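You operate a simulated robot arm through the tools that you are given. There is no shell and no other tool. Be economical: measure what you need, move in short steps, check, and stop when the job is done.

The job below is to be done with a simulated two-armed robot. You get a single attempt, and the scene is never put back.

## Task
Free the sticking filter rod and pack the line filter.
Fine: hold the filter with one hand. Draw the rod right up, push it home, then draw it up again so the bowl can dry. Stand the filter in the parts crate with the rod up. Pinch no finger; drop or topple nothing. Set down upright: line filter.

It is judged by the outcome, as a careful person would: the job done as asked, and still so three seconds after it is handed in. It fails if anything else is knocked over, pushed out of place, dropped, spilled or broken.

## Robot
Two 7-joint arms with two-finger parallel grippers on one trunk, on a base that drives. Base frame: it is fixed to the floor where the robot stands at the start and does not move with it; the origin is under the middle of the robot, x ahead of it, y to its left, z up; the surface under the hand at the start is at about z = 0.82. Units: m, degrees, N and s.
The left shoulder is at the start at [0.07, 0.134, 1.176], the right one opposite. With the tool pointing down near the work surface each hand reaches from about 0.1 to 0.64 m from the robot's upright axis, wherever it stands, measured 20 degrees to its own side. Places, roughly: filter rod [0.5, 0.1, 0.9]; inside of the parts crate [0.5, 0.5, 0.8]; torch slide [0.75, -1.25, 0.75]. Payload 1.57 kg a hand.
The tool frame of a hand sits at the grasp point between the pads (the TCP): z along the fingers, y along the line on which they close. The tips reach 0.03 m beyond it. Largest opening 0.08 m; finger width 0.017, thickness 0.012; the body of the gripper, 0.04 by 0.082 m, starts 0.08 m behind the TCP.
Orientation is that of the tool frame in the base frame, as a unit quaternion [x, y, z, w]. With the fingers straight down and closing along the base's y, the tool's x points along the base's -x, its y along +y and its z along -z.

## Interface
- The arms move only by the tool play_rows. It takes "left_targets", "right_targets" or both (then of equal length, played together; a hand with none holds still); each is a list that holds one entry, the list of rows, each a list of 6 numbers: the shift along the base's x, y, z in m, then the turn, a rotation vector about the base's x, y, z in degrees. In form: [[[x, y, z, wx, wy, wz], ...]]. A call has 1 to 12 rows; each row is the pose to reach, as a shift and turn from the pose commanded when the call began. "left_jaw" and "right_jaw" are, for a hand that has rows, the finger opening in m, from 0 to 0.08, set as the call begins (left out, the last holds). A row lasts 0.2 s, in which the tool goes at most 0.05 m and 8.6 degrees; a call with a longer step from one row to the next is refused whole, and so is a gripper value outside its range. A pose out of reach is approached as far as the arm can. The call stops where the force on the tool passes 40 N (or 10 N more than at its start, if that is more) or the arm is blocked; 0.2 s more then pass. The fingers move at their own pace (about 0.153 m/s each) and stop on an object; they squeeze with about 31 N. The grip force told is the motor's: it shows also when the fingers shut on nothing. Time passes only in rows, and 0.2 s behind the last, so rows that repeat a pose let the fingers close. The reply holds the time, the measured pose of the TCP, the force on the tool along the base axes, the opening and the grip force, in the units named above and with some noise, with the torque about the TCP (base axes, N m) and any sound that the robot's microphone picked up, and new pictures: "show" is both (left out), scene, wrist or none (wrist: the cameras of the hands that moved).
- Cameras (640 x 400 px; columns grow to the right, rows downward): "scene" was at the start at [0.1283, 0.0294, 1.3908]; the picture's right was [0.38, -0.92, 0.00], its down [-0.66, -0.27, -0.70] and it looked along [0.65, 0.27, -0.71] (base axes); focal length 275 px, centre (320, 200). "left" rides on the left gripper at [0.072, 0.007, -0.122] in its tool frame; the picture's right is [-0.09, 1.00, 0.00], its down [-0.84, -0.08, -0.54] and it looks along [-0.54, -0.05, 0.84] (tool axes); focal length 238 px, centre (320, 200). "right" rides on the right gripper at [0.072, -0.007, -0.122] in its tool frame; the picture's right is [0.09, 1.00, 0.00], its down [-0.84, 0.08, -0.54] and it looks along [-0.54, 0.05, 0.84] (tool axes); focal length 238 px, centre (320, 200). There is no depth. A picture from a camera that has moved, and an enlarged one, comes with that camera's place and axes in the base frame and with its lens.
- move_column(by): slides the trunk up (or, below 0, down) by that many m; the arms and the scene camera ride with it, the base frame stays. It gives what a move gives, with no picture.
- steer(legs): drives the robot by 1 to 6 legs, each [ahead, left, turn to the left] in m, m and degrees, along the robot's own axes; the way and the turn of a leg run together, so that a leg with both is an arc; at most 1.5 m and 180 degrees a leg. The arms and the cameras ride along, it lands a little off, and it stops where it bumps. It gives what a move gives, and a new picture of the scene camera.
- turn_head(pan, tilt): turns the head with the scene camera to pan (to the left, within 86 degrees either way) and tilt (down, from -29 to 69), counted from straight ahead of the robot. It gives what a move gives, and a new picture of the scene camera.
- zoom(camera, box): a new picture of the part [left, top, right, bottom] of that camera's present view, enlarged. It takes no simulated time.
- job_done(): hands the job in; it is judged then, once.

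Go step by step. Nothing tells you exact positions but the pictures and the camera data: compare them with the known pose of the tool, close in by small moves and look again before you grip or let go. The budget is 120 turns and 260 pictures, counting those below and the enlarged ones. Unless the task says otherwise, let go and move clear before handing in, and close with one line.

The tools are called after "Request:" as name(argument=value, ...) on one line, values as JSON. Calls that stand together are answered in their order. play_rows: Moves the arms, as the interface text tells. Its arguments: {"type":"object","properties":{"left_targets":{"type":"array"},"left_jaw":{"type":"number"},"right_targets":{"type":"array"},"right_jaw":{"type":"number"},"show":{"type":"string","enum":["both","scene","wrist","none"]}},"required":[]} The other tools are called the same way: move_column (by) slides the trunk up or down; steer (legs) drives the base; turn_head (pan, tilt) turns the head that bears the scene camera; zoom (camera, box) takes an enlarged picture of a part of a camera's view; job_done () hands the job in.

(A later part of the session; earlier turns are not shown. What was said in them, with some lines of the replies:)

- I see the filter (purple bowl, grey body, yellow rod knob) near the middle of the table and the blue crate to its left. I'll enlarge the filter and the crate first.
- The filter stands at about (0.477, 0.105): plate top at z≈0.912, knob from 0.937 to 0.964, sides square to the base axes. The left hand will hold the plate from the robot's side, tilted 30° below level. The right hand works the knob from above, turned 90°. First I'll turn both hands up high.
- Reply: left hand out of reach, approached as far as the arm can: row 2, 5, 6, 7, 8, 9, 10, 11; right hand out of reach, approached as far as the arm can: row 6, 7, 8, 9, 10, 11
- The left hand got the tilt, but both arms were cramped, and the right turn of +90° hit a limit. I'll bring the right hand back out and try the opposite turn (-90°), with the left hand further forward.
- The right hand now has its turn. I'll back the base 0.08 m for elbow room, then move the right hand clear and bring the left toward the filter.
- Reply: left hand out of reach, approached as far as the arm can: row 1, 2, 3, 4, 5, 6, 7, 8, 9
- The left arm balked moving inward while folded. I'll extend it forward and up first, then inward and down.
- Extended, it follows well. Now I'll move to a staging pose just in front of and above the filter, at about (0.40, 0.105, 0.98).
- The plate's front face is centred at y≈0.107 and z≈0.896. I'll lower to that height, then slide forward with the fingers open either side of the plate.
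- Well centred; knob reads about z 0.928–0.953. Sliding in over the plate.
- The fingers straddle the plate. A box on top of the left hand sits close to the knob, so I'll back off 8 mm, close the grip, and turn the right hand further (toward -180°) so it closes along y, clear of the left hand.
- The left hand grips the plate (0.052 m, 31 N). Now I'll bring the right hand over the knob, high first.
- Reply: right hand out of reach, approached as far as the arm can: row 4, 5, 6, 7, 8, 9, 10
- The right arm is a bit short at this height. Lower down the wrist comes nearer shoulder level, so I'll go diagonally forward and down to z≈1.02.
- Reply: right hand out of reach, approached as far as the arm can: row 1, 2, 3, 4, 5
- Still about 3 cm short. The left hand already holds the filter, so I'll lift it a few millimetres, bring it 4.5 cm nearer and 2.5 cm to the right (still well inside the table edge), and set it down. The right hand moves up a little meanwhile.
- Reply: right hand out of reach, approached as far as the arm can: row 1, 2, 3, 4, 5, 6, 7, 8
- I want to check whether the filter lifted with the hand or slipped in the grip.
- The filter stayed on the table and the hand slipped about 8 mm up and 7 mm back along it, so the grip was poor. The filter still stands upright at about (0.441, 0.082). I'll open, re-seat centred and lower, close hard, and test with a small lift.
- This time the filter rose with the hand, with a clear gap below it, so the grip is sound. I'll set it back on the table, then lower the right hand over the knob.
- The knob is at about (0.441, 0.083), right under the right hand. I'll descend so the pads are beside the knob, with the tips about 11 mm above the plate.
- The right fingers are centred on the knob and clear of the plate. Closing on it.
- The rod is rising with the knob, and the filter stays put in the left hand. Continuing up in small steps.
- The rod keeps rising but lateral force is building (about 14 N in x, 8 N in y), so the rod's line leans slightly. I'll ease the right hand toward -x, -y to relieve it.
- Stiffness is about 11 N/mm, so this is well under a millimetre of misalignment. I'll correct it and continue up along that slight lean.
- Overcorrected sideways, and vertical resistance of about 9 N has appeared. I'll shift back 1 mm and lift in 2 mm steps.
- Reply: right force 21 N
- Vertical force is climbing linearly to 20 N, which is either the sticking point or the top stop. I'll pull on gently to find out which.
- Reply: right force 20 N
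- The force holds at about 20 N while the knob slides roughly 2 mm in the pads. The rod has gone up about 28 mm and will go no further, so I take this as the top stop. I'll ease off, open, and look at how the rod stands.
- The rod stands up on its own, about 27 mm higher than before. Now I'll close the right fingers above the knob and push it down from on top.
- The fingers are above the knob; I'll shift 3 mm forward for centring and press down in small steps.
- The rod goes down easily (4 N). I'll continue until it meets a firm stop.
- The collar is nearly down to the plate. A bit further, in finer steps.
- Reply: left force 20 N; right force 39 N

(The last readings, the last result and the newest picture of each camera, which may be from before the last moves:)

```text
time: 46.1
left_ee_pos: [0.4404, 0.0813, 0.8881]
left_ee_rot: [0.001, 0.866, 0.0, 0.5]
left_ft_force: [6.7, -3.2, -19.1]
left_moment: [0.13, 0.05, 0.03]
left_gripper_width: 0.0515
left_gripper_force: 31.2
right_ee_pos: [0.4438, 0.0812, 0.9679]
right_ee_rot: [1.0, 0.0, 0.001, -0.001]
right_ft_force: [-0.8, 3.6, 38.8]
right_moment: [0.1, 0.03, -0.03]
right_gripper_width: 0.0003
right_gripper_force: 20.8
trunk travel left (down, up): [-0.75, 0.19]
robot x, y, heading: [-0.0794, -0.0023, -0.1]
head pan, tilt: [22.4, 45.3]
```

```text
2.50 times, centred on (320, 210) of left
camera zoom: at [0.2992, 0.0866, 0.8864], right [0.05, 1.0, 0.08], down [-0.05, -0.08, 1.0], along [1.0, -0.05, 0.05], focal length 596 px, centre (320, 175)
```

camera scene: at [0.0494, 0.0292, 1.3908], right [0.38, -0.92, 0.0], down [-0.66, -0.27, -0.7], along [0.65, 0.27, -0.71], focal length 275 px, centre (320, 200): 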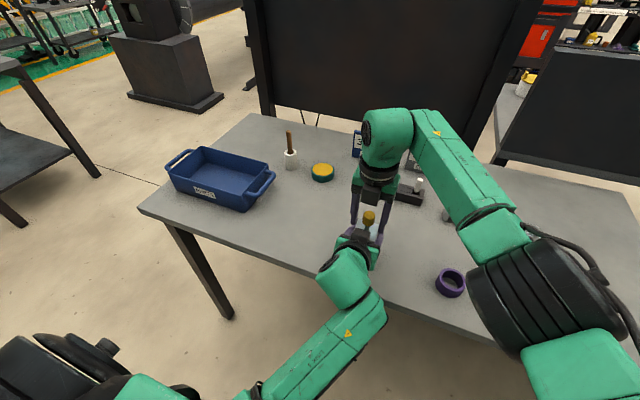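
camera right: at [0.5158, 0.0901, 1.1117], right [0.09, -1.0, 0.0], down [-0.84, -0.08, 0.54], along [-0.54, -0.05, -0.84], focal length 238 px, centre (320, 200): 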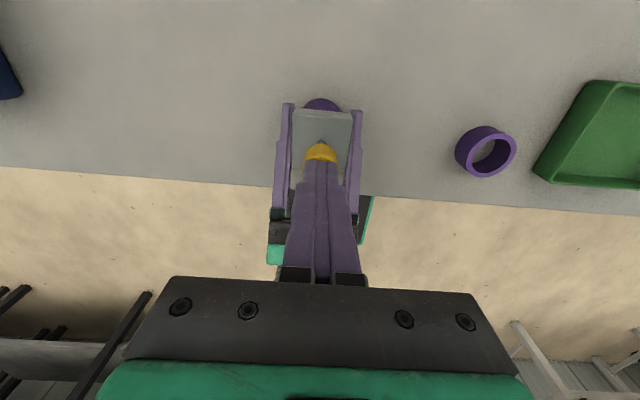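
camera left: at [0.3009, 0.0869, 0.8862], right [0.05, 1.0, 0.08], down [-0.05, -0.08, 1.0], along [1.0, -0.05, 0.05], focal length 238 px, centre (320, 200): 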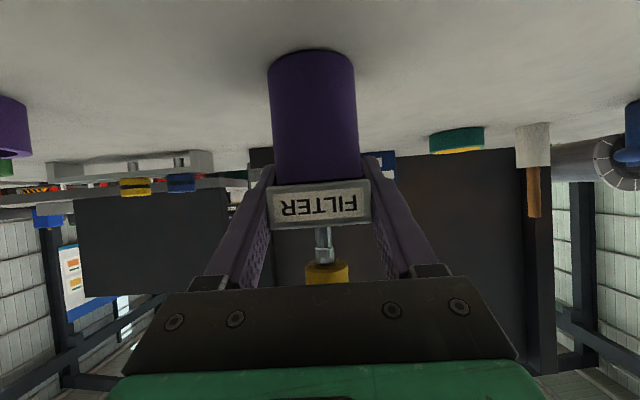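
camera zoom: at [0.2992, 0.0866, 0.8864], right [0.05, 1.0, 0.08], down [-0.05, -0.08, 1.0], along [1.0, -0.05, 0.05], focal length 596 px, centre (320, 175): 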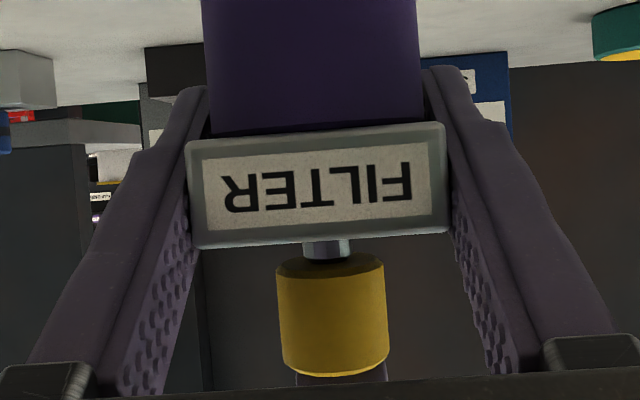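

A firm stop at 39 N: the rod is home, collar in the plate, knob top at about z 0.938. Next I lift off, open, come back down beside the knob with the tips 6–7 mm above the plate, and grip it again.

Request:
play_rows(right_targets=[[[0, 0, 0.006, 0, 0, 0], [0, 0, 0.02, 0, 0, 0], [0, 0, 0.04, 0, 0, 0], [0, 0, 0.04, 0, 0, 0]]], show="none")

Request:
play_rows(right_targets=[[[0, 0, 0, 0, 0, 0], [0, 0, 0, 0, 0, 0], [-0.002, 0, -0.02, 0, 0, 0], [-0.002, 0, -0.035, 0, 0, 0], [-0.002, 0, -0.05, 0, 0, 0], [-0.002, 0, -0.058, 0, 0, 0], [-0.002, 0, -0.058, 0, 0, 0]]], right_jaw=0.05, show="wrist")

Request:
zoom(camera="left", box=[220, 130, 420, 290])

```text
time: 47.1
left_ee_pos: [0.4424, 0.0803, 0.8887]
left_ee_rot: [0.0, 0.866, 0.0, 0.5]
left_ft_force: [-0.2, 0.3, -0.4]
left_moment: [0.01, 0.09, 0.01]
left_gripper_width: 0.0517
left_gripper_force: 31.2
right_ee_pos: [0.4442, 0.0829, 1.0044]
right_ee_rot: [1.0, 0.0, -0.001, 0.0]
right_ft_force: [-0.4, 0.1, 0.2]
right_moment: [0.0, -0.01, 0.0]
right_gripper_width: 0.0001
right_gripper_force: 21.0
trunk travel left (down, up): [-0.75, 0.19]
robot x, y, heading: [-0.0786, -0.0031, -0.1]
head pan, tilt: [22.4, 45.3]
```

```text
time: 48.7
left_ee_pos: [0.4412, 0.0814, 0.8875]
left_ee_rot: [0.0, 0.866, 0.0, 0.5]
left_ft_force: [1.1, 0.4, 1.0]
left_moment: [-0.02, 0.06, -0.02]
left_gripper_width: 0.0514
left_gripper_force: 30.6
right_ee_pos: [0.441, 0.0826, 0.9477]
right_ee_rot: [1.0, 0.0, 0.0, 0.0]
right_ft_force: [0.3, -0.3, -0.3]
right_moment: [0.0, -0.03, 0.02]
right_gripper_width: 0.05
right_gripper_force: 0.0
trunk travel left (down, up): [-0.75, 0.19]
robot x, y, heading: [-0.0777, 0.0019, -0.1]
head pan, tilt: [22.4, 45.3]
camera right: at [0.5133, 0.0905, 1.069], right [0.09, -1.0, 0.0], down [-0.84, -0.08, 0.54], along [-0.54, -0.05, -0.84], focal length 238 px, centre (320, 200)
```

right: 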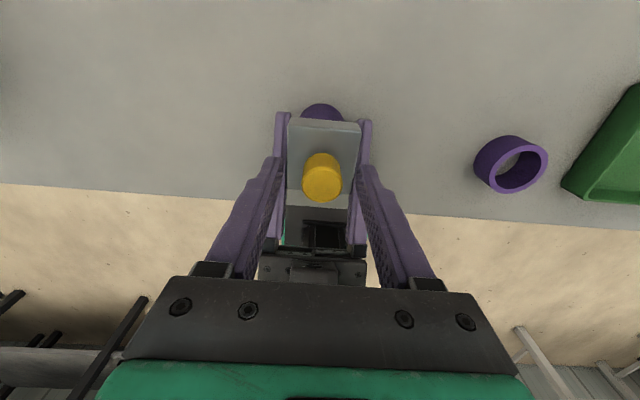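

```text
2.50 times, centred on (320, 210) of left
camera zoom: at [0.3008, 0.0868, 0.8864], right [0.05, 1.0, 0.08], down [-0.05, -0.08, 1.0], along [1.0, -0.05, 0.05], focal length 596 px, centre (320, 175)
```

zoom: 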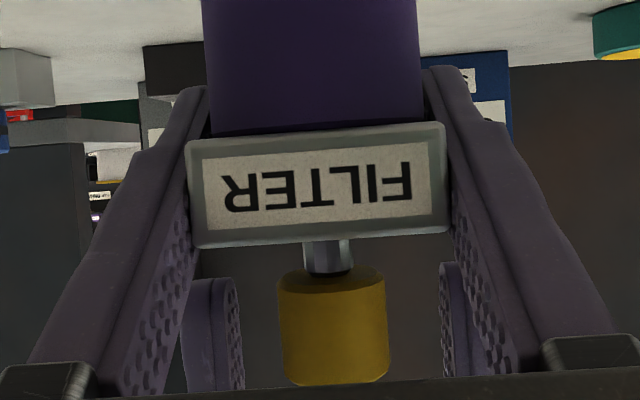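

The rod settled back about 3 mm when released, so the bottom stop is slightly springy; it is home. I'll go 4 mm lower, grip the knob, and draw it up.

Request:
play_rows(right_targets=[[[0.001, 0, -0.004, 0, 0, 0], [0.001, 0, -0.004, 0, 0, 0]]], show="none")

Request:
play_rows(right_targets=[[[0, 0, 0, 0, 0, 0], [0, 0, 0, 0, 0, 0], [0, 0, 0, 0, 0, 0], [0, 0, 0, 0, 0, 0]]], right_jaw=0.0, show="none")

Request:
play_rows(right_targets=[[[0, 0, 0.003, 0, 0, 0], [0, 0, 0.006, 0, 0, 0], [0, 0, 0.009, 0, 0, 0], [0, 0, 0.012, 0, 0, 0], [0, 0, 0.012, 0, 0, 0]]], show="none")

Request:
zoom(camera="left", box=[220, 130, 420, 290])

```text
time: 49.3
left_ee_pos: [0.4414, 0.0809, 0.8892]
left_ee_rot: [0.0, 0.866, 0.001, 0.5]
left_ft_force: [0.9, 0.4, 2.3]
left_moment: [-0.05, 0.03, 0.03]
left_gripper_width: 0.0514
left_gripper_force: 30.7
right_ee_pos: [0.4423, 0.0828, 0.9428]
right_ee_rot: [1.0, -0.001, 0.0, 0.0]
right_ft_force: [0.0, 0.3, 0.0]
right_moment: [-0.03, 0.02, -0.02]
right_gripper_width: 0.0501
right_gripper_force: 0.2
trunk travel left (down, up): [-0.75, 0.19]
robot x, y, heading: [-0.0764, -0.0021, -0.1]
head pan, tilt: [22.4, 45.3]
```

```text
time: 50.3
left_ee_pos: [0.4411, 0.0814, 0.8892]
left_ee_rot: [0.0, 0.866, 0.0, 0.5]
left_ft_force: [1.4, 3.1, 2.6]
left_moment: [-0.23, 0.07, 0.02]
left_gripper_width: 0.0517
left_gripper_force: 30.6
right_ee_pos: [0.443, 0.0821, 0.9429]
right_ee_rot: [1.0, 0.0, 0.0, 0.0]
right_ft_force: [-1.3, -4.0, 0.4]
right_moment: [-0.03, 0.03, -0.02]
right_gripper_width: 0.0247
right_gripper_force: 30.9
trunk travel left (down, up): [-0.75, 0.19]
robot x, y, heading: [-0.0781, -0.001, 0.0]
head pan, tilt: [22.4, 45.3]
```

```text
time: 51.5
left_ee_pos: [0.4416, 0.0817, 0.889]
left_ee_rot: [0.0, 0.866, 0.0, 0.5]
left_ft_force: [3.0, 3.5, 3.6]
left_moment: [-0.03, 0.07, 0.0]
left_gripper_width: 0.0514
left_gripper_force: 31.1
right_ee_pos: [0.443, 0.0818, 0.9554]
right_ee_rot: [1.0, 0.0, 0.001, 0.001]
right_ft_force: [-3.5, -2.1, 0.0]
right_moment: [-0.08, 0.2, -0.03]
right_gripper_width: 0.0246
right_gripper_force: 31.5
trunk travel left (down, up): [-0.75, 0.19]
robot x, y, heading: [-0.0771, -0.0025, -0.0]
head pan, tilt: [22.4, 45.3]
```

```text
2.50 times, centred on (320, 210) of left
camera zoom: at [0.3008, 0.087, 0.8863], right [0.05, 1.0, 0.08], down [-0.05, -0.08, 1.0], along [1.0, -0.05, 0.05], focal length 596 px, centre (320, 175)
```

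zoom: 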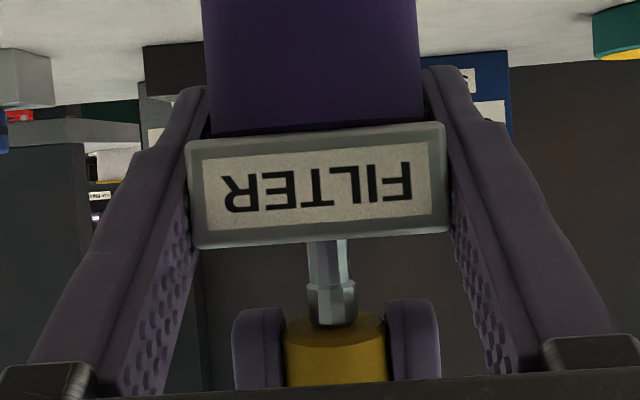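

The rod is rising freely. I'll continue up, watching the forces.

Request:
play_rows(right_targets=[[[-0.0002, -0.0001, 0.003, 0, 0, 0], [-0.0003, -0.0002, 0.006, 0, 0, 0], [-0.0003, -0.0003, 0.009, 0, 0, 0], [-0.0003, -0.0003, 0.012, 0, 0, 0], [-0.0003, -0.0003, 0.015, 0, 0, 0], [-0.0003, -0.0003, 0.018, 0, 0, 0], [-0.0003, -0.0003, 0.018, 0, 0, 0]]], show="none")

Request:
play_rows(right_targets=[[[0, 0, 0.002, 0, 0, 0], [0, 0, 0.004, 0, 0, 0], [0, 0, 0.006, 0, 0, 0], [0, 0, 0.006, 0, 0, 0]]], show="wrist")

```text
time: 53.1
left_ee_pos: [0.4416, 0.0814, 0.8889]
left_ee_rot: [0.0, 0.866, 0.0, 0.5]
left_ft_force: [1.5, 1.0, 4.7]
left_moment: [0.0, -0.11, -0.01]
left_gripper_width: 0.0517
left_gripper_force: 31.1
right_ee_pos: [0.4435, 0.0815, 0.9733]
right_ee_rot: [1.0, 0.0, 0.001, 0.0]
right_ft_force: [-1.3, -0.7, -1.3]
right_moment: [-0.03, 0.21, -0.04]
right_gripper_width: 0.0242
right_gripper_force: 31.0
trunk travel left (down, up): [-0.75, 0.19]
robot x, y, heading: [-0.0793, -0.001, 0.2]
head pan, tilt: [22.4, 45.3]
```

```text
time: 54.1
left_ee_pos: [0.4418, 0.082, 0.8881]
left_ee_rot: [0.001, 0.866, -0.001, 0.5]
left_ft_force: [0.3, -3.0, 4.8]
left_moment: [0.27, -0.1, 0.0]
left_gripper_width: 0.0517
left_gripper_force: 30.9
right_ee_pos: [0.4436, 0.0813, 0.9794]
right_ee_rot: [1.0, 0.0, 0.0, 0.0]
right_ft_force: [1.3, 2.8, -2.2]
right_moment: [0.05, -0.03, 0.0]
right_gripper_width: 0.0244
right_gripper_force: 31.4
trunk travel left (down, up): [-0.75, 0.19]
robot x, y, heading: [-0.0739, 0.0008, -0.2]
head pan, tilt: [22.4, 45.3]
camera right: at [0.5143, 0.089, 1.1004], right [0.09, -1.0, 0.0], down [-0.84, -0.08, 0.54], along [-0.54, -0.05, -0.84], focal length 238 px, centre (320, 200)
```

right: 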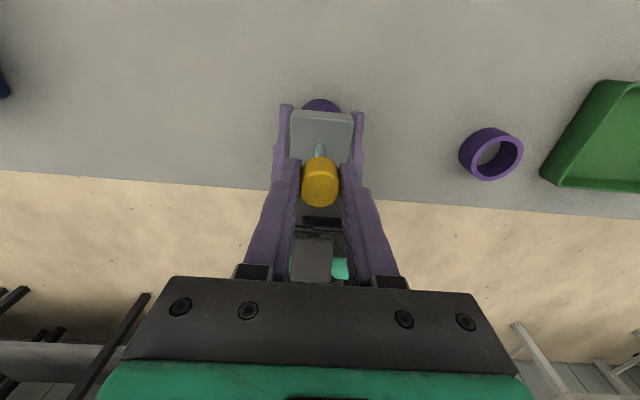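

Request:
play_rows(right_targets=[[[0, -0.0002, 0.0015, 0, 0, 0], [0, -0.0002, 0.003, 0, 0, 0], [0, -0.0002, 0.0045, 0, 0, 0], [0, -0.0002, 0.0045, 0, 0, 0]]], show="none")

Request:
play_rows(right_targets=[[[0, 0, 0.0015, 0, 0, 0], [0, 0, 0.003, 0, 0, 0], [0, 0, 0.003, 0, 0, 0]]], show="none")

```text
time: 55.1
left_ee_pos: [0.4411, 0.0809, 0.8893]
left_ee_rot: [0.0, 0.866, 0.0, 0.5]
left_ft_force: [-3.5, -4.4, 5.6]
left_moment: [0.34, -0.41, 0.01]
left_gripper_width: 0.0514
left_gripper_force: 31.1
right_ee_pos: [0.4437, 0.0812, 0.9839]
right_ee_rot: [1.0, -0.001, 0.0, 0.0]
right_ft_force: [3.8, 4.7, -0.7]
right_moment: [0.12, -0.06, 0.0]
right_gripper_width: 0.0245
right_gripper_force: 31.3
trunk travel left (down, up): [-0.75, 0.19]
robot x, y, heading: [-0.0821, -0.003, 0.0]
head pan, tilt: [22.4, 45.3]
```

```text
time: 55.9
left_ee_pos: [0.4413, 0.0818, 0.8894]
left_ee_rot: [0.001, 0.866, -0.001, 0.5]
left_ft_force: [-9.8, -5.3, 12.4]
left_moment: [0.29, -0.43, 0.0]
left_gripper_width: 0.0514
left_gripper_force: 31.5
right_ee_pos: [0.4426, 0.0805, 0.9869]
right_ee_rot: [1.0, -0.002, 0.0, 0.0]
right_ft_force: [9.8, 4.5, -12.3]
right_moment: [0.26, -0.59, -0.03]
right_gripper_width: 0.0246
right_gripper_force: 31.2
trunk travel left (down, up): [-0.75, 0.19]
robot x, y, heading: [-0.0796, 0.0017, -0.2]
head pan, tilt: [22.4, 45.3]
```

The top stop again at about 12 N after 43 mm of stroke, matching the first time. I'll ease off, open, and move the right hand up and away.

Request:
play_rows(right_targets=[[[0.0008, 0.0003, -0.001, 0, 0, 0], [0.0008, 0.0003, -0.001, 0, 0, 0]]], show="none")

Request:
play_rows(right_targets=[[[0, 0, 0, 0, 0, 0], [0, 0, 0, 0, 0, 0], [0, 0, 0.02, 0, 0, 0], [0, 0, 0.04, 0, 0, 0], [0, 0, 0.07, 0, 0, 0], [0, -0.03, 0.09, 0, 0, 0], [0, -0.07, 0.09, 0, 0, 0], [0, -0.11, 0.09, 0, 0, 0], [0, -0.15, 0.09, 0, 0, 0], [-0.02, -0.19, 0.09, 0, 0, 0], [-0.02, -0.23, 0.09, 0, 0, 0], [-0.02, -0.23, 0.09, 0, 0, 0]]], right_jaw=0.06, show="scene")

Request:
zoom(camera="scene", box=[320, 160, 440, 260])

Request:
zoom(camera="left", box=[200, 20, 440, 290])

Request:
zoom(camera="scene", box=[140, 130, 340, 230])

```text
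time: 56.5
left_ee_pos: [0.4422, 0.0808, 0.8887]
left_ee_rot: [0.0, 0.867, 0.0, 0.499]
left_ft_force: [-3.7, -3.5, 10.1]
left_moment: [0.05, -0.29, 0.02]
left_gripper_width: 0.0518
left_gripper_force: 30.6
right_ee_pos: [0.4424, 0.082, 0.9859]
right_ee_rot: [1.0, 0.0, 0.0, 0.0]
right_ft_force: [3.1, 2.5, -7.6]
right_moment: [0.15, -0.02, 0.0]
right_gripper_width: 0.0245
right_gripper_force: 30.9
trunk travel left (down, up): [-0.75, 0.19]
robot x, y, heading: [-0.0763, -0.0, 0.1]
head pan, tilt: [22.4, 45.3]
```

```text
time: 59.1
left_ee_pos: [0.4422, 0.0812, 0.8887]
left_ee_rot: [0.0, 0.866, -0.001, 0.5]
left_ft_force: [-0.8, -1.3, 2.2]
left_moment: [-0.12, 0.11, 0.02]
left_gripper_width: 0.0513
left_gripper_force: 31.2
right_ee_pos: [0.4235, -0.1464, 1.0766]
right_ee_rot: [1.0, -0.001, -0.001, 0.0]
right_ft_force: [-1.0, 0.9, 0.2]
right_moment: [-0.04, -0.01, 0.01]
right_gripper_width: 0.0599
right_gripper_force: 0.0
right hand out of reach, approached as far as the arm can: row 5
trunk travel left (down, up): [-0.75, 0.19]
robot x, y, heading: [-0.0771, -0.0048, 0.2]
head pan, tilt: [22.4, 45.3]
camera scene: at [0.0489, 0.0296, 1.3908], right [0.38, -0.92, 0.0], down [-0.66, -0.27, -0.7], along [0.65, 0.27, -0.71], focal length 275 px, centre (320, 200)
```

scene: 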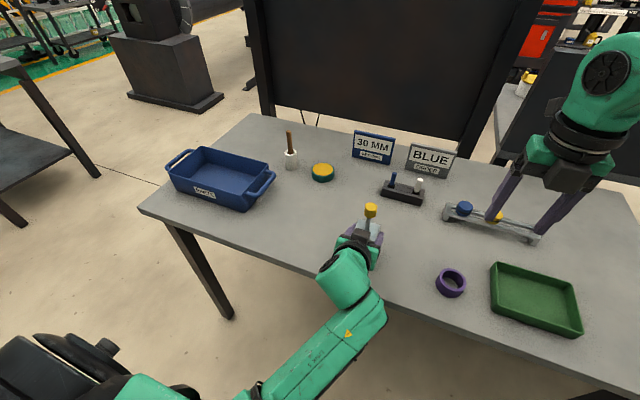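

```text
4.00 times, centred on (380, 210) of scene
camera zoom: at [0.0489, 0.0296, 1.3908], right [0.38, -0.92, 0.0], down [-0.66, -0.27, -0.7], along [0.65, 0.27, -0.71], focal length 1100 px, centre (80, 160)
```

zoom: 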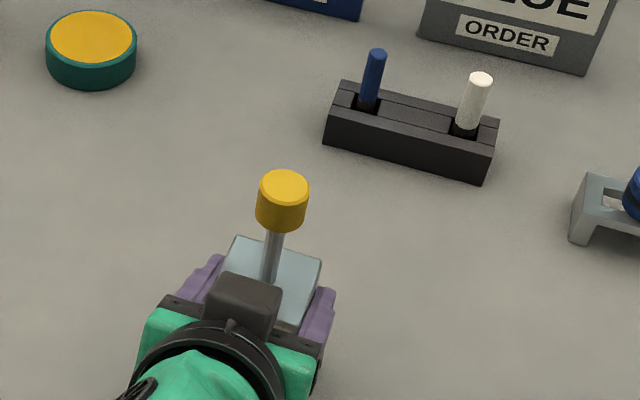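

```text
1.48 times, centred on (320, 155) of left
camera zoom: at [0.3006, 0.0869, 0.8862], right [0.05, 1.0, 0.08], down [-0.05, -0.08, 1.0], along [1.0, -0.05, 0.05], focal length 353 px, centre (320, 267)
```

zoom: 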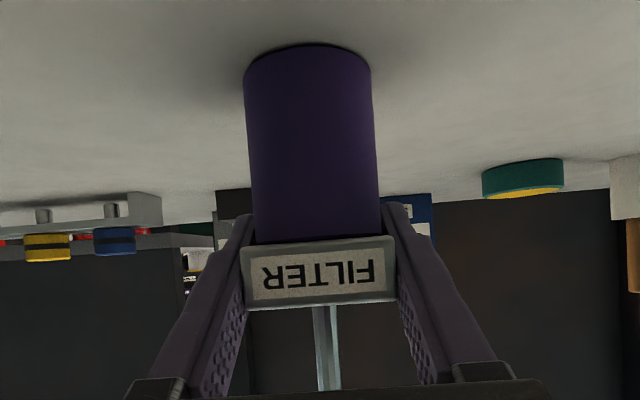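

```text
3.20 times, centred on (240, 180) of scene
camera zoom: at [0.0489, 0.0296, 1.3908], right [0.38, -0.92, 0.0], down [-0.66, -0.27, -0.7], along [0.65, 0.27, -0.71], focal length 880 px, centre (576, 264)
```

zoom: 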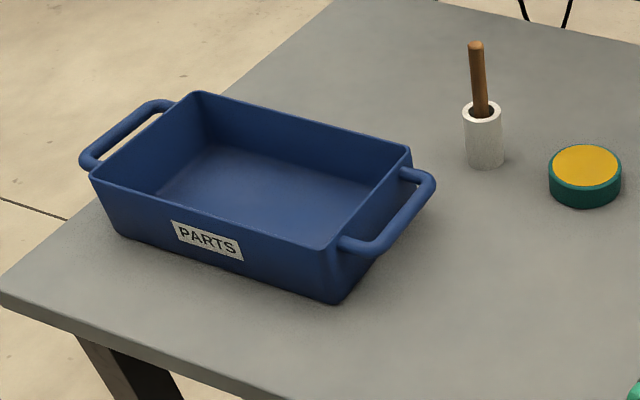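

The rod stands fully up and the filter sits square in the left hand. I'll lift it straight up a little and check the hold before carrying it.

Request:
play_rows(left_targets=[[[0, 0, 0.003, 0, 0, 0], [0, 0, 0.007, 0, 0, 0], [0, 0, 0.012, 0, 0, 0], [0, 0, 0.02, 0, 0, 0], [0, 0, 0.02, 0, 0, 0]]], show="wrist")

Request:
zoom(camera="left", box=[200, 20, 440, 290])

```text
time: 60.3
left_ee_pos: [0.4405, 0.0814, 0.9077]
left_ee_rot: [0.001, 0.866, -0.001, 0.5]
left_ft_force: [-0.4, 0.0, -1.1]
left_moment: [0.01, 0.0, -0.01]
left_gripper_width: 0.0516
left_gripper_force: 31.0
right_ee_pos: [0.4251, -0.1461, 1.077]
right_ee_rot: [1.0, 0.0, 0.001, 0.0]
right_ft_force: [-0.3, 0.0, -0.6]
right_moment: [-0.02, -0.01, 0.05]
right_gripper_width: 0.0599
right_gripper_force: 0.1
trunk travel left (down, up): [-0.75, 0.19]
robot x, y, heading: [-0.0762, 0.001, -0.0]
head pan, tilt: [22.4, 45.3]
camera left: at [0.3008, 0.087, 0.9058], right [0.05, 1.0, 0.08], down [-0.05, -0.08, 1.0], along [1.0, -0.05, 0.05], focal length 238 px, centre (320, 200)
```

left: 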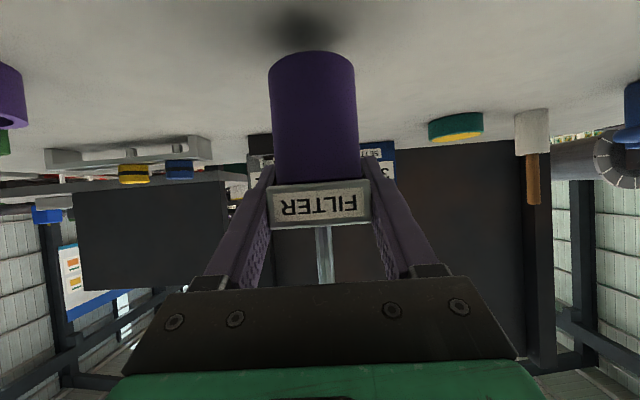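

```text
1.48 times, centred on (320, 155) of left
camera zoom: at [0.3008, 0.087, 0.9058], right [0.05, 1.0, 0.08], down [-0.05, -0.08, 1.0], along [1.0, -0.05, 0.05], focal length 353 px, centre (320, 267)
```

zoom: 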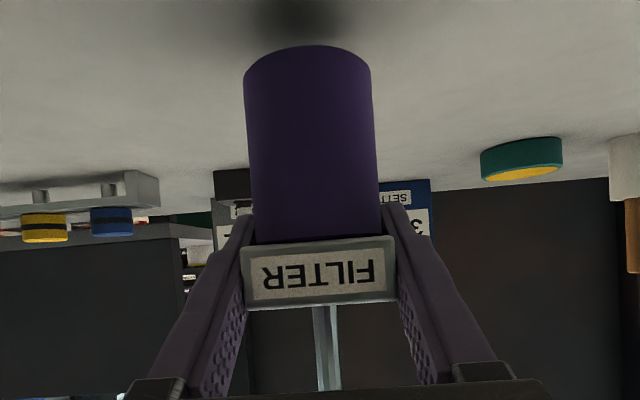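

The filter is off the table and firmly held. Now I'll raise it well above the crate rim and carry it smoothly to above the crate.

Request:
play_rows(left_targets=[[[0, 0, 0.02, 0, 0, 0], [0, 0, 0.045, 0, 0, 0], [0, 0, 0.07, 0, 0, 0], [0, 0, 0.095, 0, 0, 0], [0.005, 0.02, 0.11, 0, 0, 0], [0.01, 0.05, 0.11, 0, 0, 0], [0.015, 0.08, 0.11, 0, 0, 0], [0.02, 0.11, 0.11, 0, 0, 0], [0.025, 0.14, 0.11, 0, 0, 0], [0.03, 0.17, 0.11, 0, 0, 0], [0.035, 0.19, 0.11, 0, 0, 0], [0.035, 0.2, 0.11, 0, 0, 0]]], show="scene")

Request:
play_rows(left_targets=[[[0.005, 0.02, 0, 0, 0, 0], [0.01, 0.05, 0, 0, 0, 0], [0.015, 0.08, 0, 0, 0, 0], [0.02, 0.11, 0, 0, 0, 0], [0.025, 0.14, 0, 0, 0, 0], [0.03, 0.17, 0, 0, 0, 0], [0.034, 0.2, 0, 0, 0, 0], [0.034, 0.22, 0, 0, 0, 0], [0.034, 0.225, 0, 0, 0, 0], [0.034, 0.225, 0, 0, 0, 0]]], show="both")

```text
time: 62.9
left_ee_pos: [0.4775, 0.281, 1.0186]
left_ee_rot: [0.0, 0.866, -0.001, 0.5]
left_ft_force: [-1.0, -0.7, -2.0]
left_moment: [-0.03, 0.0, -0.01]
left_gripper_width: 0.0519
left_gripper_force: 31.0
right_ee_pos: [0.4247, -0.146, 1.0748]
right_ee_rot: [1.0, -0.001, -0.001, 0.0]
right_ft_force: [0.0, -0.2, 0.1]
right_moment: [-0.03, -0.02, 0.01]
right_gripper_width: 0.0601
right_gripper_force: 0.0
trunk travel left (down, up): [-0.75, 0.19]
robot x, y, heading: [-0.0821, 0.0018, -0.2]
head pan, tilt: [22.4, 45.3]
camera scene: at [0.0494, 0.0295, 1.3908], right [0.38, -0.92, 0.0], down [-0.66, -0.27, -0.7], along [0.65, 0.27, -0.71], focal length 275 px, centre (320, 200)
```

scene: 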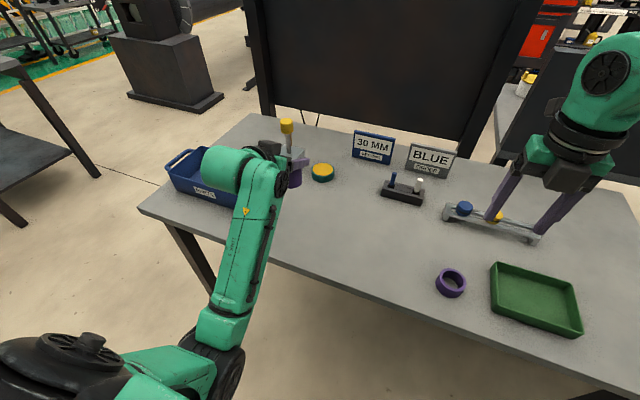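

```text
time: 65.1
left_ee_pos: [0.5108, 0.5067, 1.0186]
left_ee_rot: [0.001, 0.866, -0.001, 0.5]
left_ft_force: [-0.1, -0.4, -1.4]
left_moment: [0.01, 0.03, -0.03]
left_gripper_width: 0.0516
left_gripper_force: 31.1
right_ee_pos: [0.4247, -0.147, 1.0754]
right_ee_rot: [1.0, 0.0, 0.0, 0.001]
right_ft_force: [0.3, -0.1, 0.1]
right_moment: [0.0, 0.02, 0.01]
right_gripper_width: 0.0602
right_gripper_force: 0.0
trunk travel left (down, up): [-0.75, 0.19]
robot x, y, heading: [-0.0785, 0.0029, -0.1]
head pan, tilt: [22.4, 45.3]
camera scene: at [0.0497, 0.0296, 1.3907], right [0.38, -0.92, 0.0], down [-0.66, -0.27, -0.7], along [0.65, 0.27, -0.71], focal length 275 px, centre (320, 200)
camera left: at [0.3704, 0.5124, 1.016], right [0.05, 1.0, 0.08], down [-0.05, -0.08, 1.0], along [1.0, -0.05, 0.05], focal length 238 px, centre (320, 200)
```

scene: 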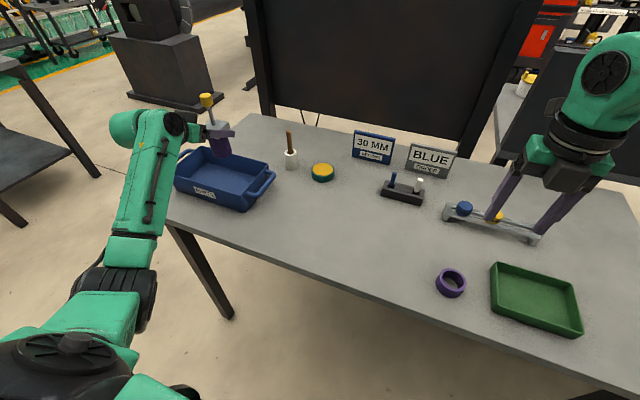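
left: 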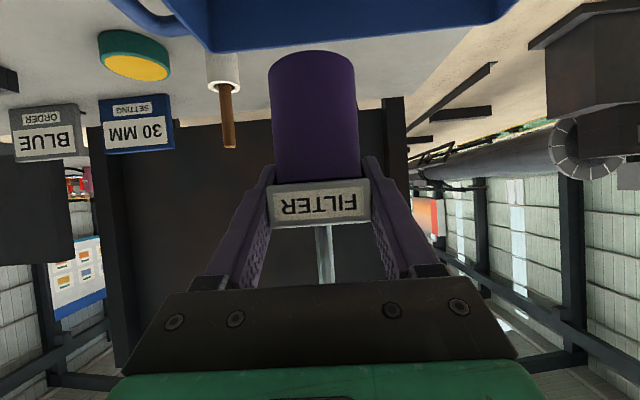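

The filter is above the crate. I'll turn the head toward it to check the clearance.

Request:
turn_head(pan=48, tilt=42)

Request:
zoom(camera="scene", box=[200, 80, 440, 260])

```text
time: 66.0
left_ee_pos: [0.5106, 0.5065, 1.0178]
left_ee_rot: [0.0, 0.866, 0.0, 0.5]
left_ft_force: [-0.3, 0.0, -1.7]
left_moment: [0.02, 0.04, -0.05]
left_gripper_width: 0.0515
left_gripper_force: 31.1
right_ee_pos: [0.4255, -0.1464, 1.0746]
right_ee_rot: [1.0, 0.0, 0.0, 0.001]
right_ft_force: [-0.1, -0.6, 0.6]
right_moment: [0.0, -0.03, 0.01]
right_gripper_width: 0.0599
right_gripper_force: 0.1
trunk travel left (down, up): [-0.75, 0.19]
robot x, y, heading: [-0.0816, -0.0054, -0.0]
head pan, tilt: [48.0, 42.0]
camera scene: at [0.0307, 0.0607, 1.3955], right [0.74, -0.67, 0.0], down [-0.45, -0.5, -0.74], along [0.5, 0.55, -0.67], focal length 275 px, centre (320, 200)
```

scene: 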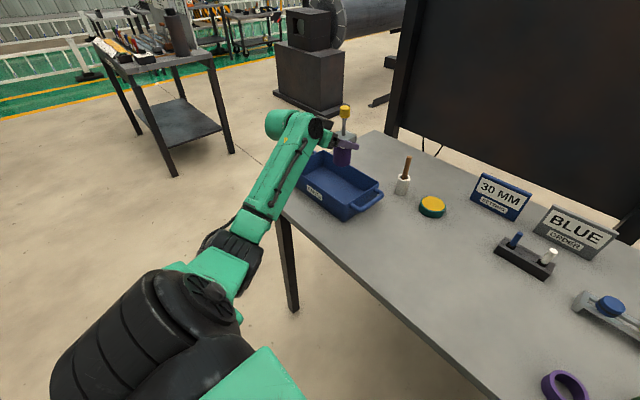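

```text
2.22 times, centred on (320, 170) of scene
camera zoom: at [0.0307, 0.0607, 1.3955], right [0.74, -0.67, 0.0], down [-0.45, -0.5, -0.74], along [0.5, 0.55, -0.67], focal length 611 px, centre (320, 267)
```

zoom: 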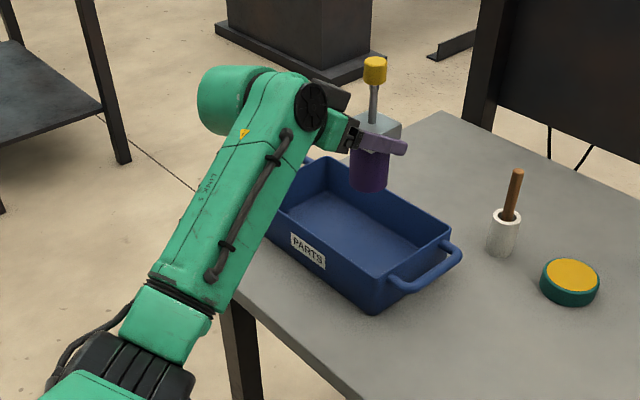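

There is ample clearance on all sides. Lowering in stages.

Request:
play_rows(left_targets=[[[0, 0, -0.02, 0, 0, 0], [0, 0, -0.04, 0, 0, 0], [0, 0, -0.06, 0, 0, 0], [0, 0, -0.08, 0, 0, 0], [0, 0, -0.095, 0, 0, 0], [0, 0, -0.105, 0, 0, 0], [0, 0, -0.11, 0, 0, 0], [0, 0, -0.11, 0, 0, 0]]], show="both")

Request:
zoom(camera="scene", box=[220, 80, 420, 240])

```text
time: 67.8
left_ee_pos: [0.5103, 0.5072, 0.9074]
left_ee_rot: [0.0, 0.866, 0.0, 0.5]
left_ft_force: [-0.2, 0.5, -2.5]
left_moment: [0.01, 0.02, -0.02]
left_gripper_width: 0.0514
left_gripper_force: 30.7
right_ee_pos: [0.4249, -0.1466, 1.0739]
right_ee_rot: [1.0, 0.001, -0.001, 0.0]
right_ft_force: [0.7, -0.2, -0.2]
right_moment: [-0.04, -0.04, -0.02]
right_gripper_width: 0.06
right_gripper_force: 0.0
trunk travel left (down, up): [-0.75, 0.19]
robot x, y, heading: [-0.077, 0.002, 0.2]
head pan, tilt: [48.0, 42.0]
camera scene: at [0.0306, 0.0607, 1.3955], right [0.74, -0.67, 0.0], down [-0.45, -0.5, -0.74], along [0.5, 0.55, -0.67], focal length 275 px, centre (320, 200)
camera left: at [0.3691, 0.5126, 0.9055], right [0.05, 1.0, 0.08], down [-0.05, -0.08, 1.0], along [1.0, -0.05, 0.05], focal length 238 px, centre (320, 200)
```

scene: 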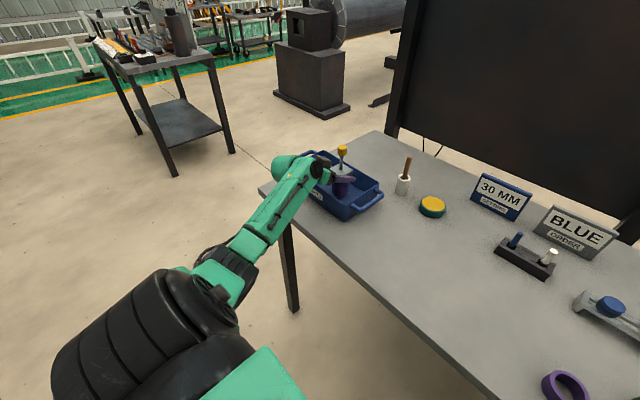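
left: 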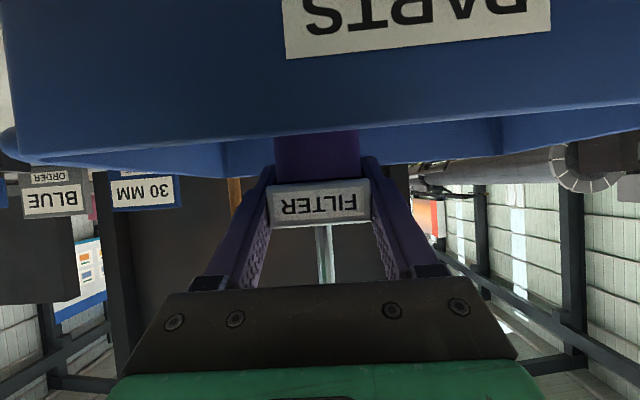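

```text
2.50 times, centred on (320, 160) of scene
camera zoom: at [0.0306, 0.0607, 1.3955], right [0.74, -0.67, 0.0], down [-0.45, -0.5, -0.74], along [0.5, 0.55, -0.67], focal length 688 px, centre (320, 300)
```

zoom: 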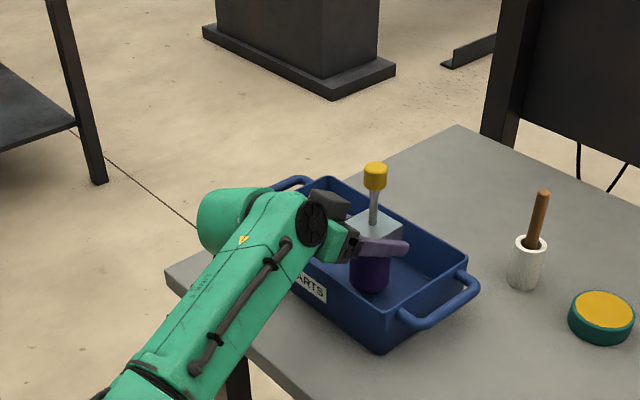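

Still clear. I'll go down the last 15 mm gently until the filter rests on the crate floor.

Request:
play_rows(left_targets=[[[0, 0, -0.004, 0, 0, 0], [0, 0, -0.007, 0, 0, 0], [0, 0, -0.01, 0, 0, 0], [0, 0, -0.012, 0, 0, 0], [0, 0, -0.012, 0, 0, 0]]], show="none")

Request:
play_rows(left_targets=[[[0, 0, -0.001, 0, 0, 0], [0, 0, -0.002, 0, 0, 0], [0, 0, -0.002, 0, 0, 0]]], show="wrist")

```text
time: 69.0
left_ee_pos: [0.511, 0.5069, 0.8961]
left_ee_rot: [0.0, 0.866, 0.0, 0.5]
left_ft_force: [0.3, 0.1, -1.6]
left_moment: [0.01, 0.01, -0.01]
left_gripper_width: 0.0517
left_gripper_force: 31.2
right_ee_pos: [0.4252, -0.1469, 1.0748]
right_ee_rot: [1.0, 0.001, 0.0, 0.001]
right_ft_force: [-1.6, 0.8, -0.1]
right_moment: [0.03, 0.0, 0.01]
right_gripper_width: 0.06
right_gripper_force: 0.1
trunk travel left (down, up): [-0.75, 0.19]
robot x, y, heading: [-0.077, 0.0022, -0.0]
head pan, tilt: [48.0, 42.0]
```

```text
time: 69.8
left_ee_pos: [0.5108, 0.5071, 0.8939]
left_ee_rot: [0.0, 0.866, 0.0, 0.5]
left_ft_force: [-0.1, 0.3, -1.5]
left_moment: [-0.02, -0.05, 0.0]
left_gripper_width: 0.0516
left_gripper_force: 31.4
right_ee_pos: [0.4252, -0.1461, 1.0755]
right_ee_rot: [1.0, 0.0, 0.0, 0.0]
right_ft_force: [0.9, 0.8, -0.3]
right_moment: [-0.04, 0.04, -0.01]
right_gripper_width: 0.06
right_gripper_force: 0.0
trunk travel left (down, up): [-0.75, 0.19]
robot x, y, heading: [-0.0778, -0.0025, 0.2]
head pan, tilt: [48.0, 42.0]
camera left: at [0.3701, 0.5124, 0.8919], right [0.05, 1.0, 0.08], down [-0.05, -0.08, 1.0], along [1.0, -0.05, 0.05], focal length 238 px, centre (320, 200)
```

left: 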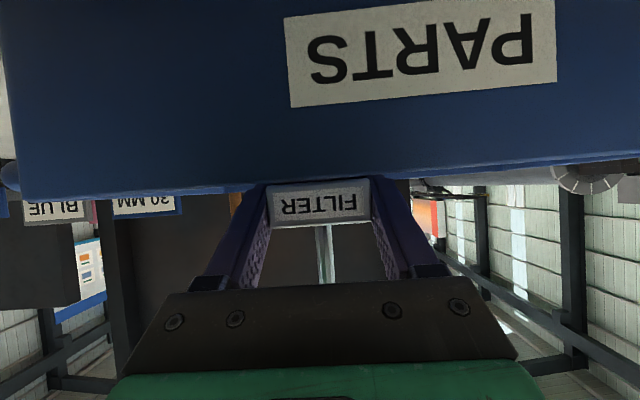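

Request:
play_rows(left_targets=[[[0, 0, -0.001, 0, 0, 0], [0, 0, -0.0015, 0, 0, 0], [0, 0, -0.0015, 0, 0, 0]]], show="none")

Request:
play_rows(left_targets=[[[0, 0, -0.0005, 0, 0, 0], [0, 0, -0.001, 0, 0, 0], [0, 0, -0.001, 0, 0, 0]]], show="none")

```text
time: 70.6
left_ee_pos: [0.5106, 0.5073, 0.8932]
left_ee_rot: [0.0, 0.866, 0.0, 0.5]
left_ft_force: [0.7, 1.1, 0.1]
left_moment: [-0.04, -0.01, 0.03]
left_gripper_width: 0.0516
left_gripper_force: 31.1
right_ee_pos: [0.4243, -0.1465, 1.0755]
right_ee_rot: [1.0, 0.0, 0.0, 0.0]
right_ft_force: [-0.5, 0.2, 0.0]
right_moment: [-0.01, 0.04, -0.03]
right_gripper_width: 0.0601
right_gripper_force: 0.0
trunk travel left (down, up): [-0.75, 0.19]
robot x, y, heading: [-0.0783, 0.0063, 0.0]
head pan, tilt: [48.0, 42.0]
```

```text
time: 71.4
left_ee_pos: [0.5106, 0.5063, 0.8935]
left_ee_rot: [0.0, 0.865, 0.0, 0.501]
left_ft_force: [2.9, 0.1, 5.1]
left_moment: [-0.04, -0.04, 0.04]
left_gripper_width: 0.0515
left_gripper_force: 31.3
right_ee_pos: [0.4232, -0.1482, 1.0743]
right_ee_rot: [1.0, 0.0, 0.0, 0.0]
right_ft_force: [-0.1, 0.5, -0.2]
right_moment: [0.02, 0.04, -0.01]
right_gripper_width: 0.06
right_gripper_force: 0.0
trunk travel left (down, up): [-0.75, 0.19]
robot x, y, heading: [-0.0805, -0.0042, -0.1]
head pan, tilt: [48.0, 42.0]
```

The filter rests on the crate floor (5 N down). Opening the left hand and checking.

Request:
play_rows(left_targets=[[[0, 0, 0.0005, 0, 0, 0], [0, 0, 0.0005, 0, 0, 0], [0, 0, 0.0005, 0, 0, 0]]], left_jaw=0.07, show="wrist")

Request:
zoom(camera="scene", box=[260, 100, 400, 230])

```text
time: 72.2
left_ee_pos: [0.5107, 0.5068, 0.8917]
left_ee_rot: [0.0, 0.866, -0.001, 0.5]
left_ft_force: [-0.5, -1.2, 0.5]
left_moment: [-0.05, 0.02, -0.01]
left_gripper_width: 0.0699
left_gripper_force: 0.1
right_ee_pos: [0.424, -0.1462, 1.0757]
right_ee_rot: [1.0, 0.0, 0.001, 0.0]
right_ft_force: [0.3, 0.2, 0.1]
right_moment: [0.01, 0.04, 0.02]
right_gripper_width: 0.0602
right_gripper_force: 0.1
trunk travel left (down, up): [-0.75, 0.19]
robot x, y, heading: [-0.0824, 0.0004, -0.0]
head pan, tilt: [48.0, 42.0]
camera left: at [0.37, 0.5118, 0.8898], right [0.05, 1.0, 0.08], down [-0.05, -0.08, 1.0], along [1.0, -0.05, 0.05], focal length 238 px, centre (320, 200)
```

left: 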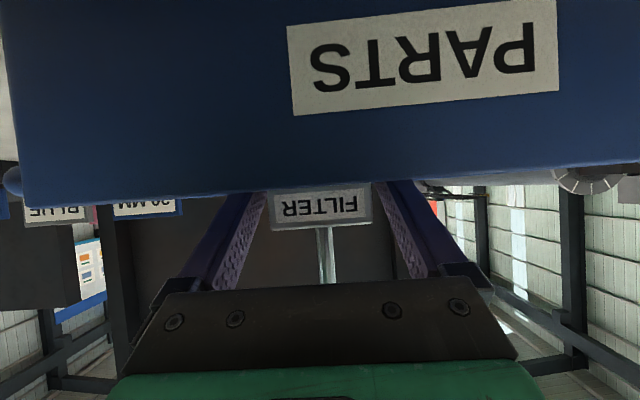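

```text
3.08 times, centred on (330, 165) of scene
camera zoom: at [0.0304, 0.0606, 1.3955], right [0.74, -0.67, 0.0], down [-0.45, -0.5, -0.74], along [0.5, 0.55, -0.67], focal length 846 px, centre (289, 308)
```

zoom: 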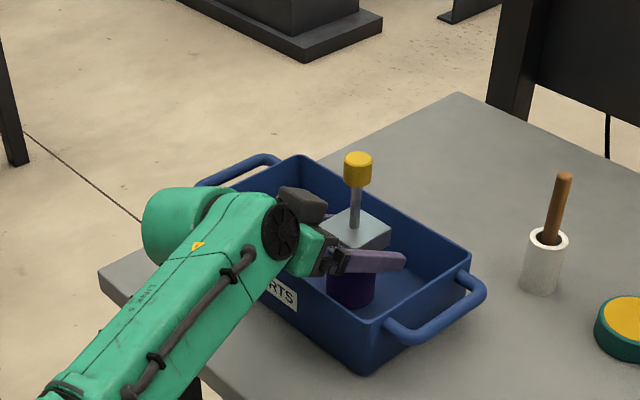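

The filter stands upright with the rod up and the fingers are clear of it. I'll back the left hand out along its own axis, up and toward the robot.

Request:
play_rows(left_targets=[[[-0.003, 0, 0.012, 0, 0, 0], [-0.012, 0, 0.025, 0, 0, 0], [-0.025, 0, 0.038, 0, 0, 0], [-0.042, 0, 0.05, 0, 0, 0], [-0.06, 0, 0.065, 0, 0, 0], [-0.08, 0, 0.085, 0, 0, 0], [-0.1, 0, 0.11, 0, 0, 0], [-0.11, 0.01, 0.14, 0, 0, 0], [-0.11, 0.01, 0.17, 0, 0, 0], [-0.11, 0.01, 0.17, 0, 0, 0]]], show="scene")

Request:
zoom(camera="scene", box=[260, 100, 400, 230])

```text
time: 74.4
left_ee_pos: [0.4013, 0.5181, 1.0642]
left_ee_rot: [0.001, 0.866, -0.001, 0.5]
left_ft_force: [0.3, 0.3, 0.3]
left_moment: [0.01, 0.0, -0.01]
left_gripper_width: 0.0701
left_gripper_force: 0.1
right_ee_pos: [0.4246, -0.1467, 1.0757]
right_ee_rot: [1.0, 0.0, 0.001, 0.0]
right_ft_force: [0.4, -0.8, -0.1]
right_moment: [0.0, -0.01, 0.02]
right_gripper_width: 0.0601
right_gripper_force: 0.1
trunk travel left (down, up): [-0.75, 0.19]
robot x, y, heading: [-0.0796, 0.0022, -0.1]
head pan, tilt: [48.0, 42.0]
camera scene: at [0.0301, 0.0605, 1.3956], right [0.74, -0.67, 0.0], down [-0.45, -0.5, -0.74], along [0.5, 0.55, -0.67], focal length 275 px, centre (320, 200)
```

scene: 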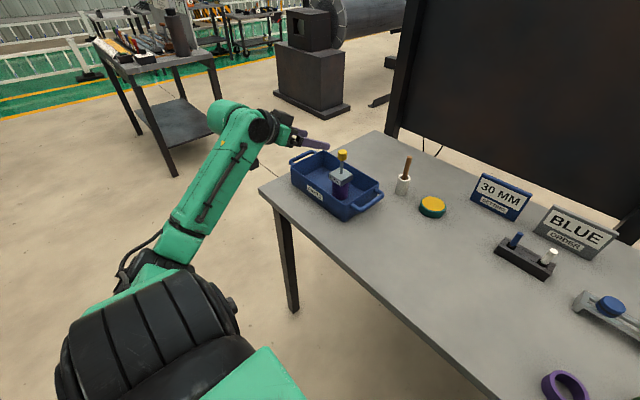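

```text
3.08 times, centred on (330, 165) of scene
camera zoom: at [0.0301, 0.0605, 1.3956], right [0.74, -0.67, 0.0], down [-0.45, -0.5, -0.74], along [0.5, 0.55, -0.67], focal length 846 px, centre (289, 308)
```

zoom: 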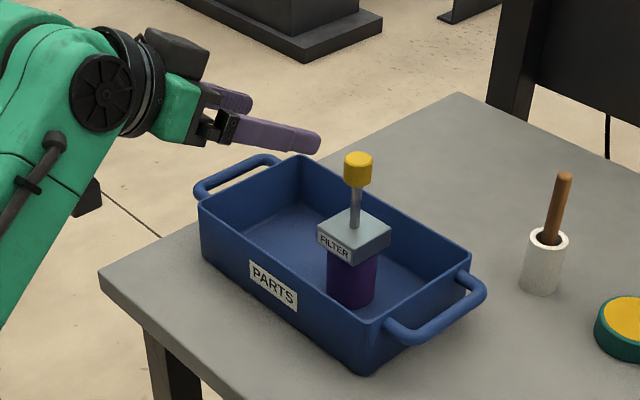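

The filter stands upright in the parts crate with its rod fully up. Both hands are clear and nothing else has moved, so I'm handing in.

Request:
job_done()

```text
The job is handed in.
```

The filter rod was drawn up to its stop, pushed home, and drawn up again, and the filter now stands upright in the parts crate with the rod up.
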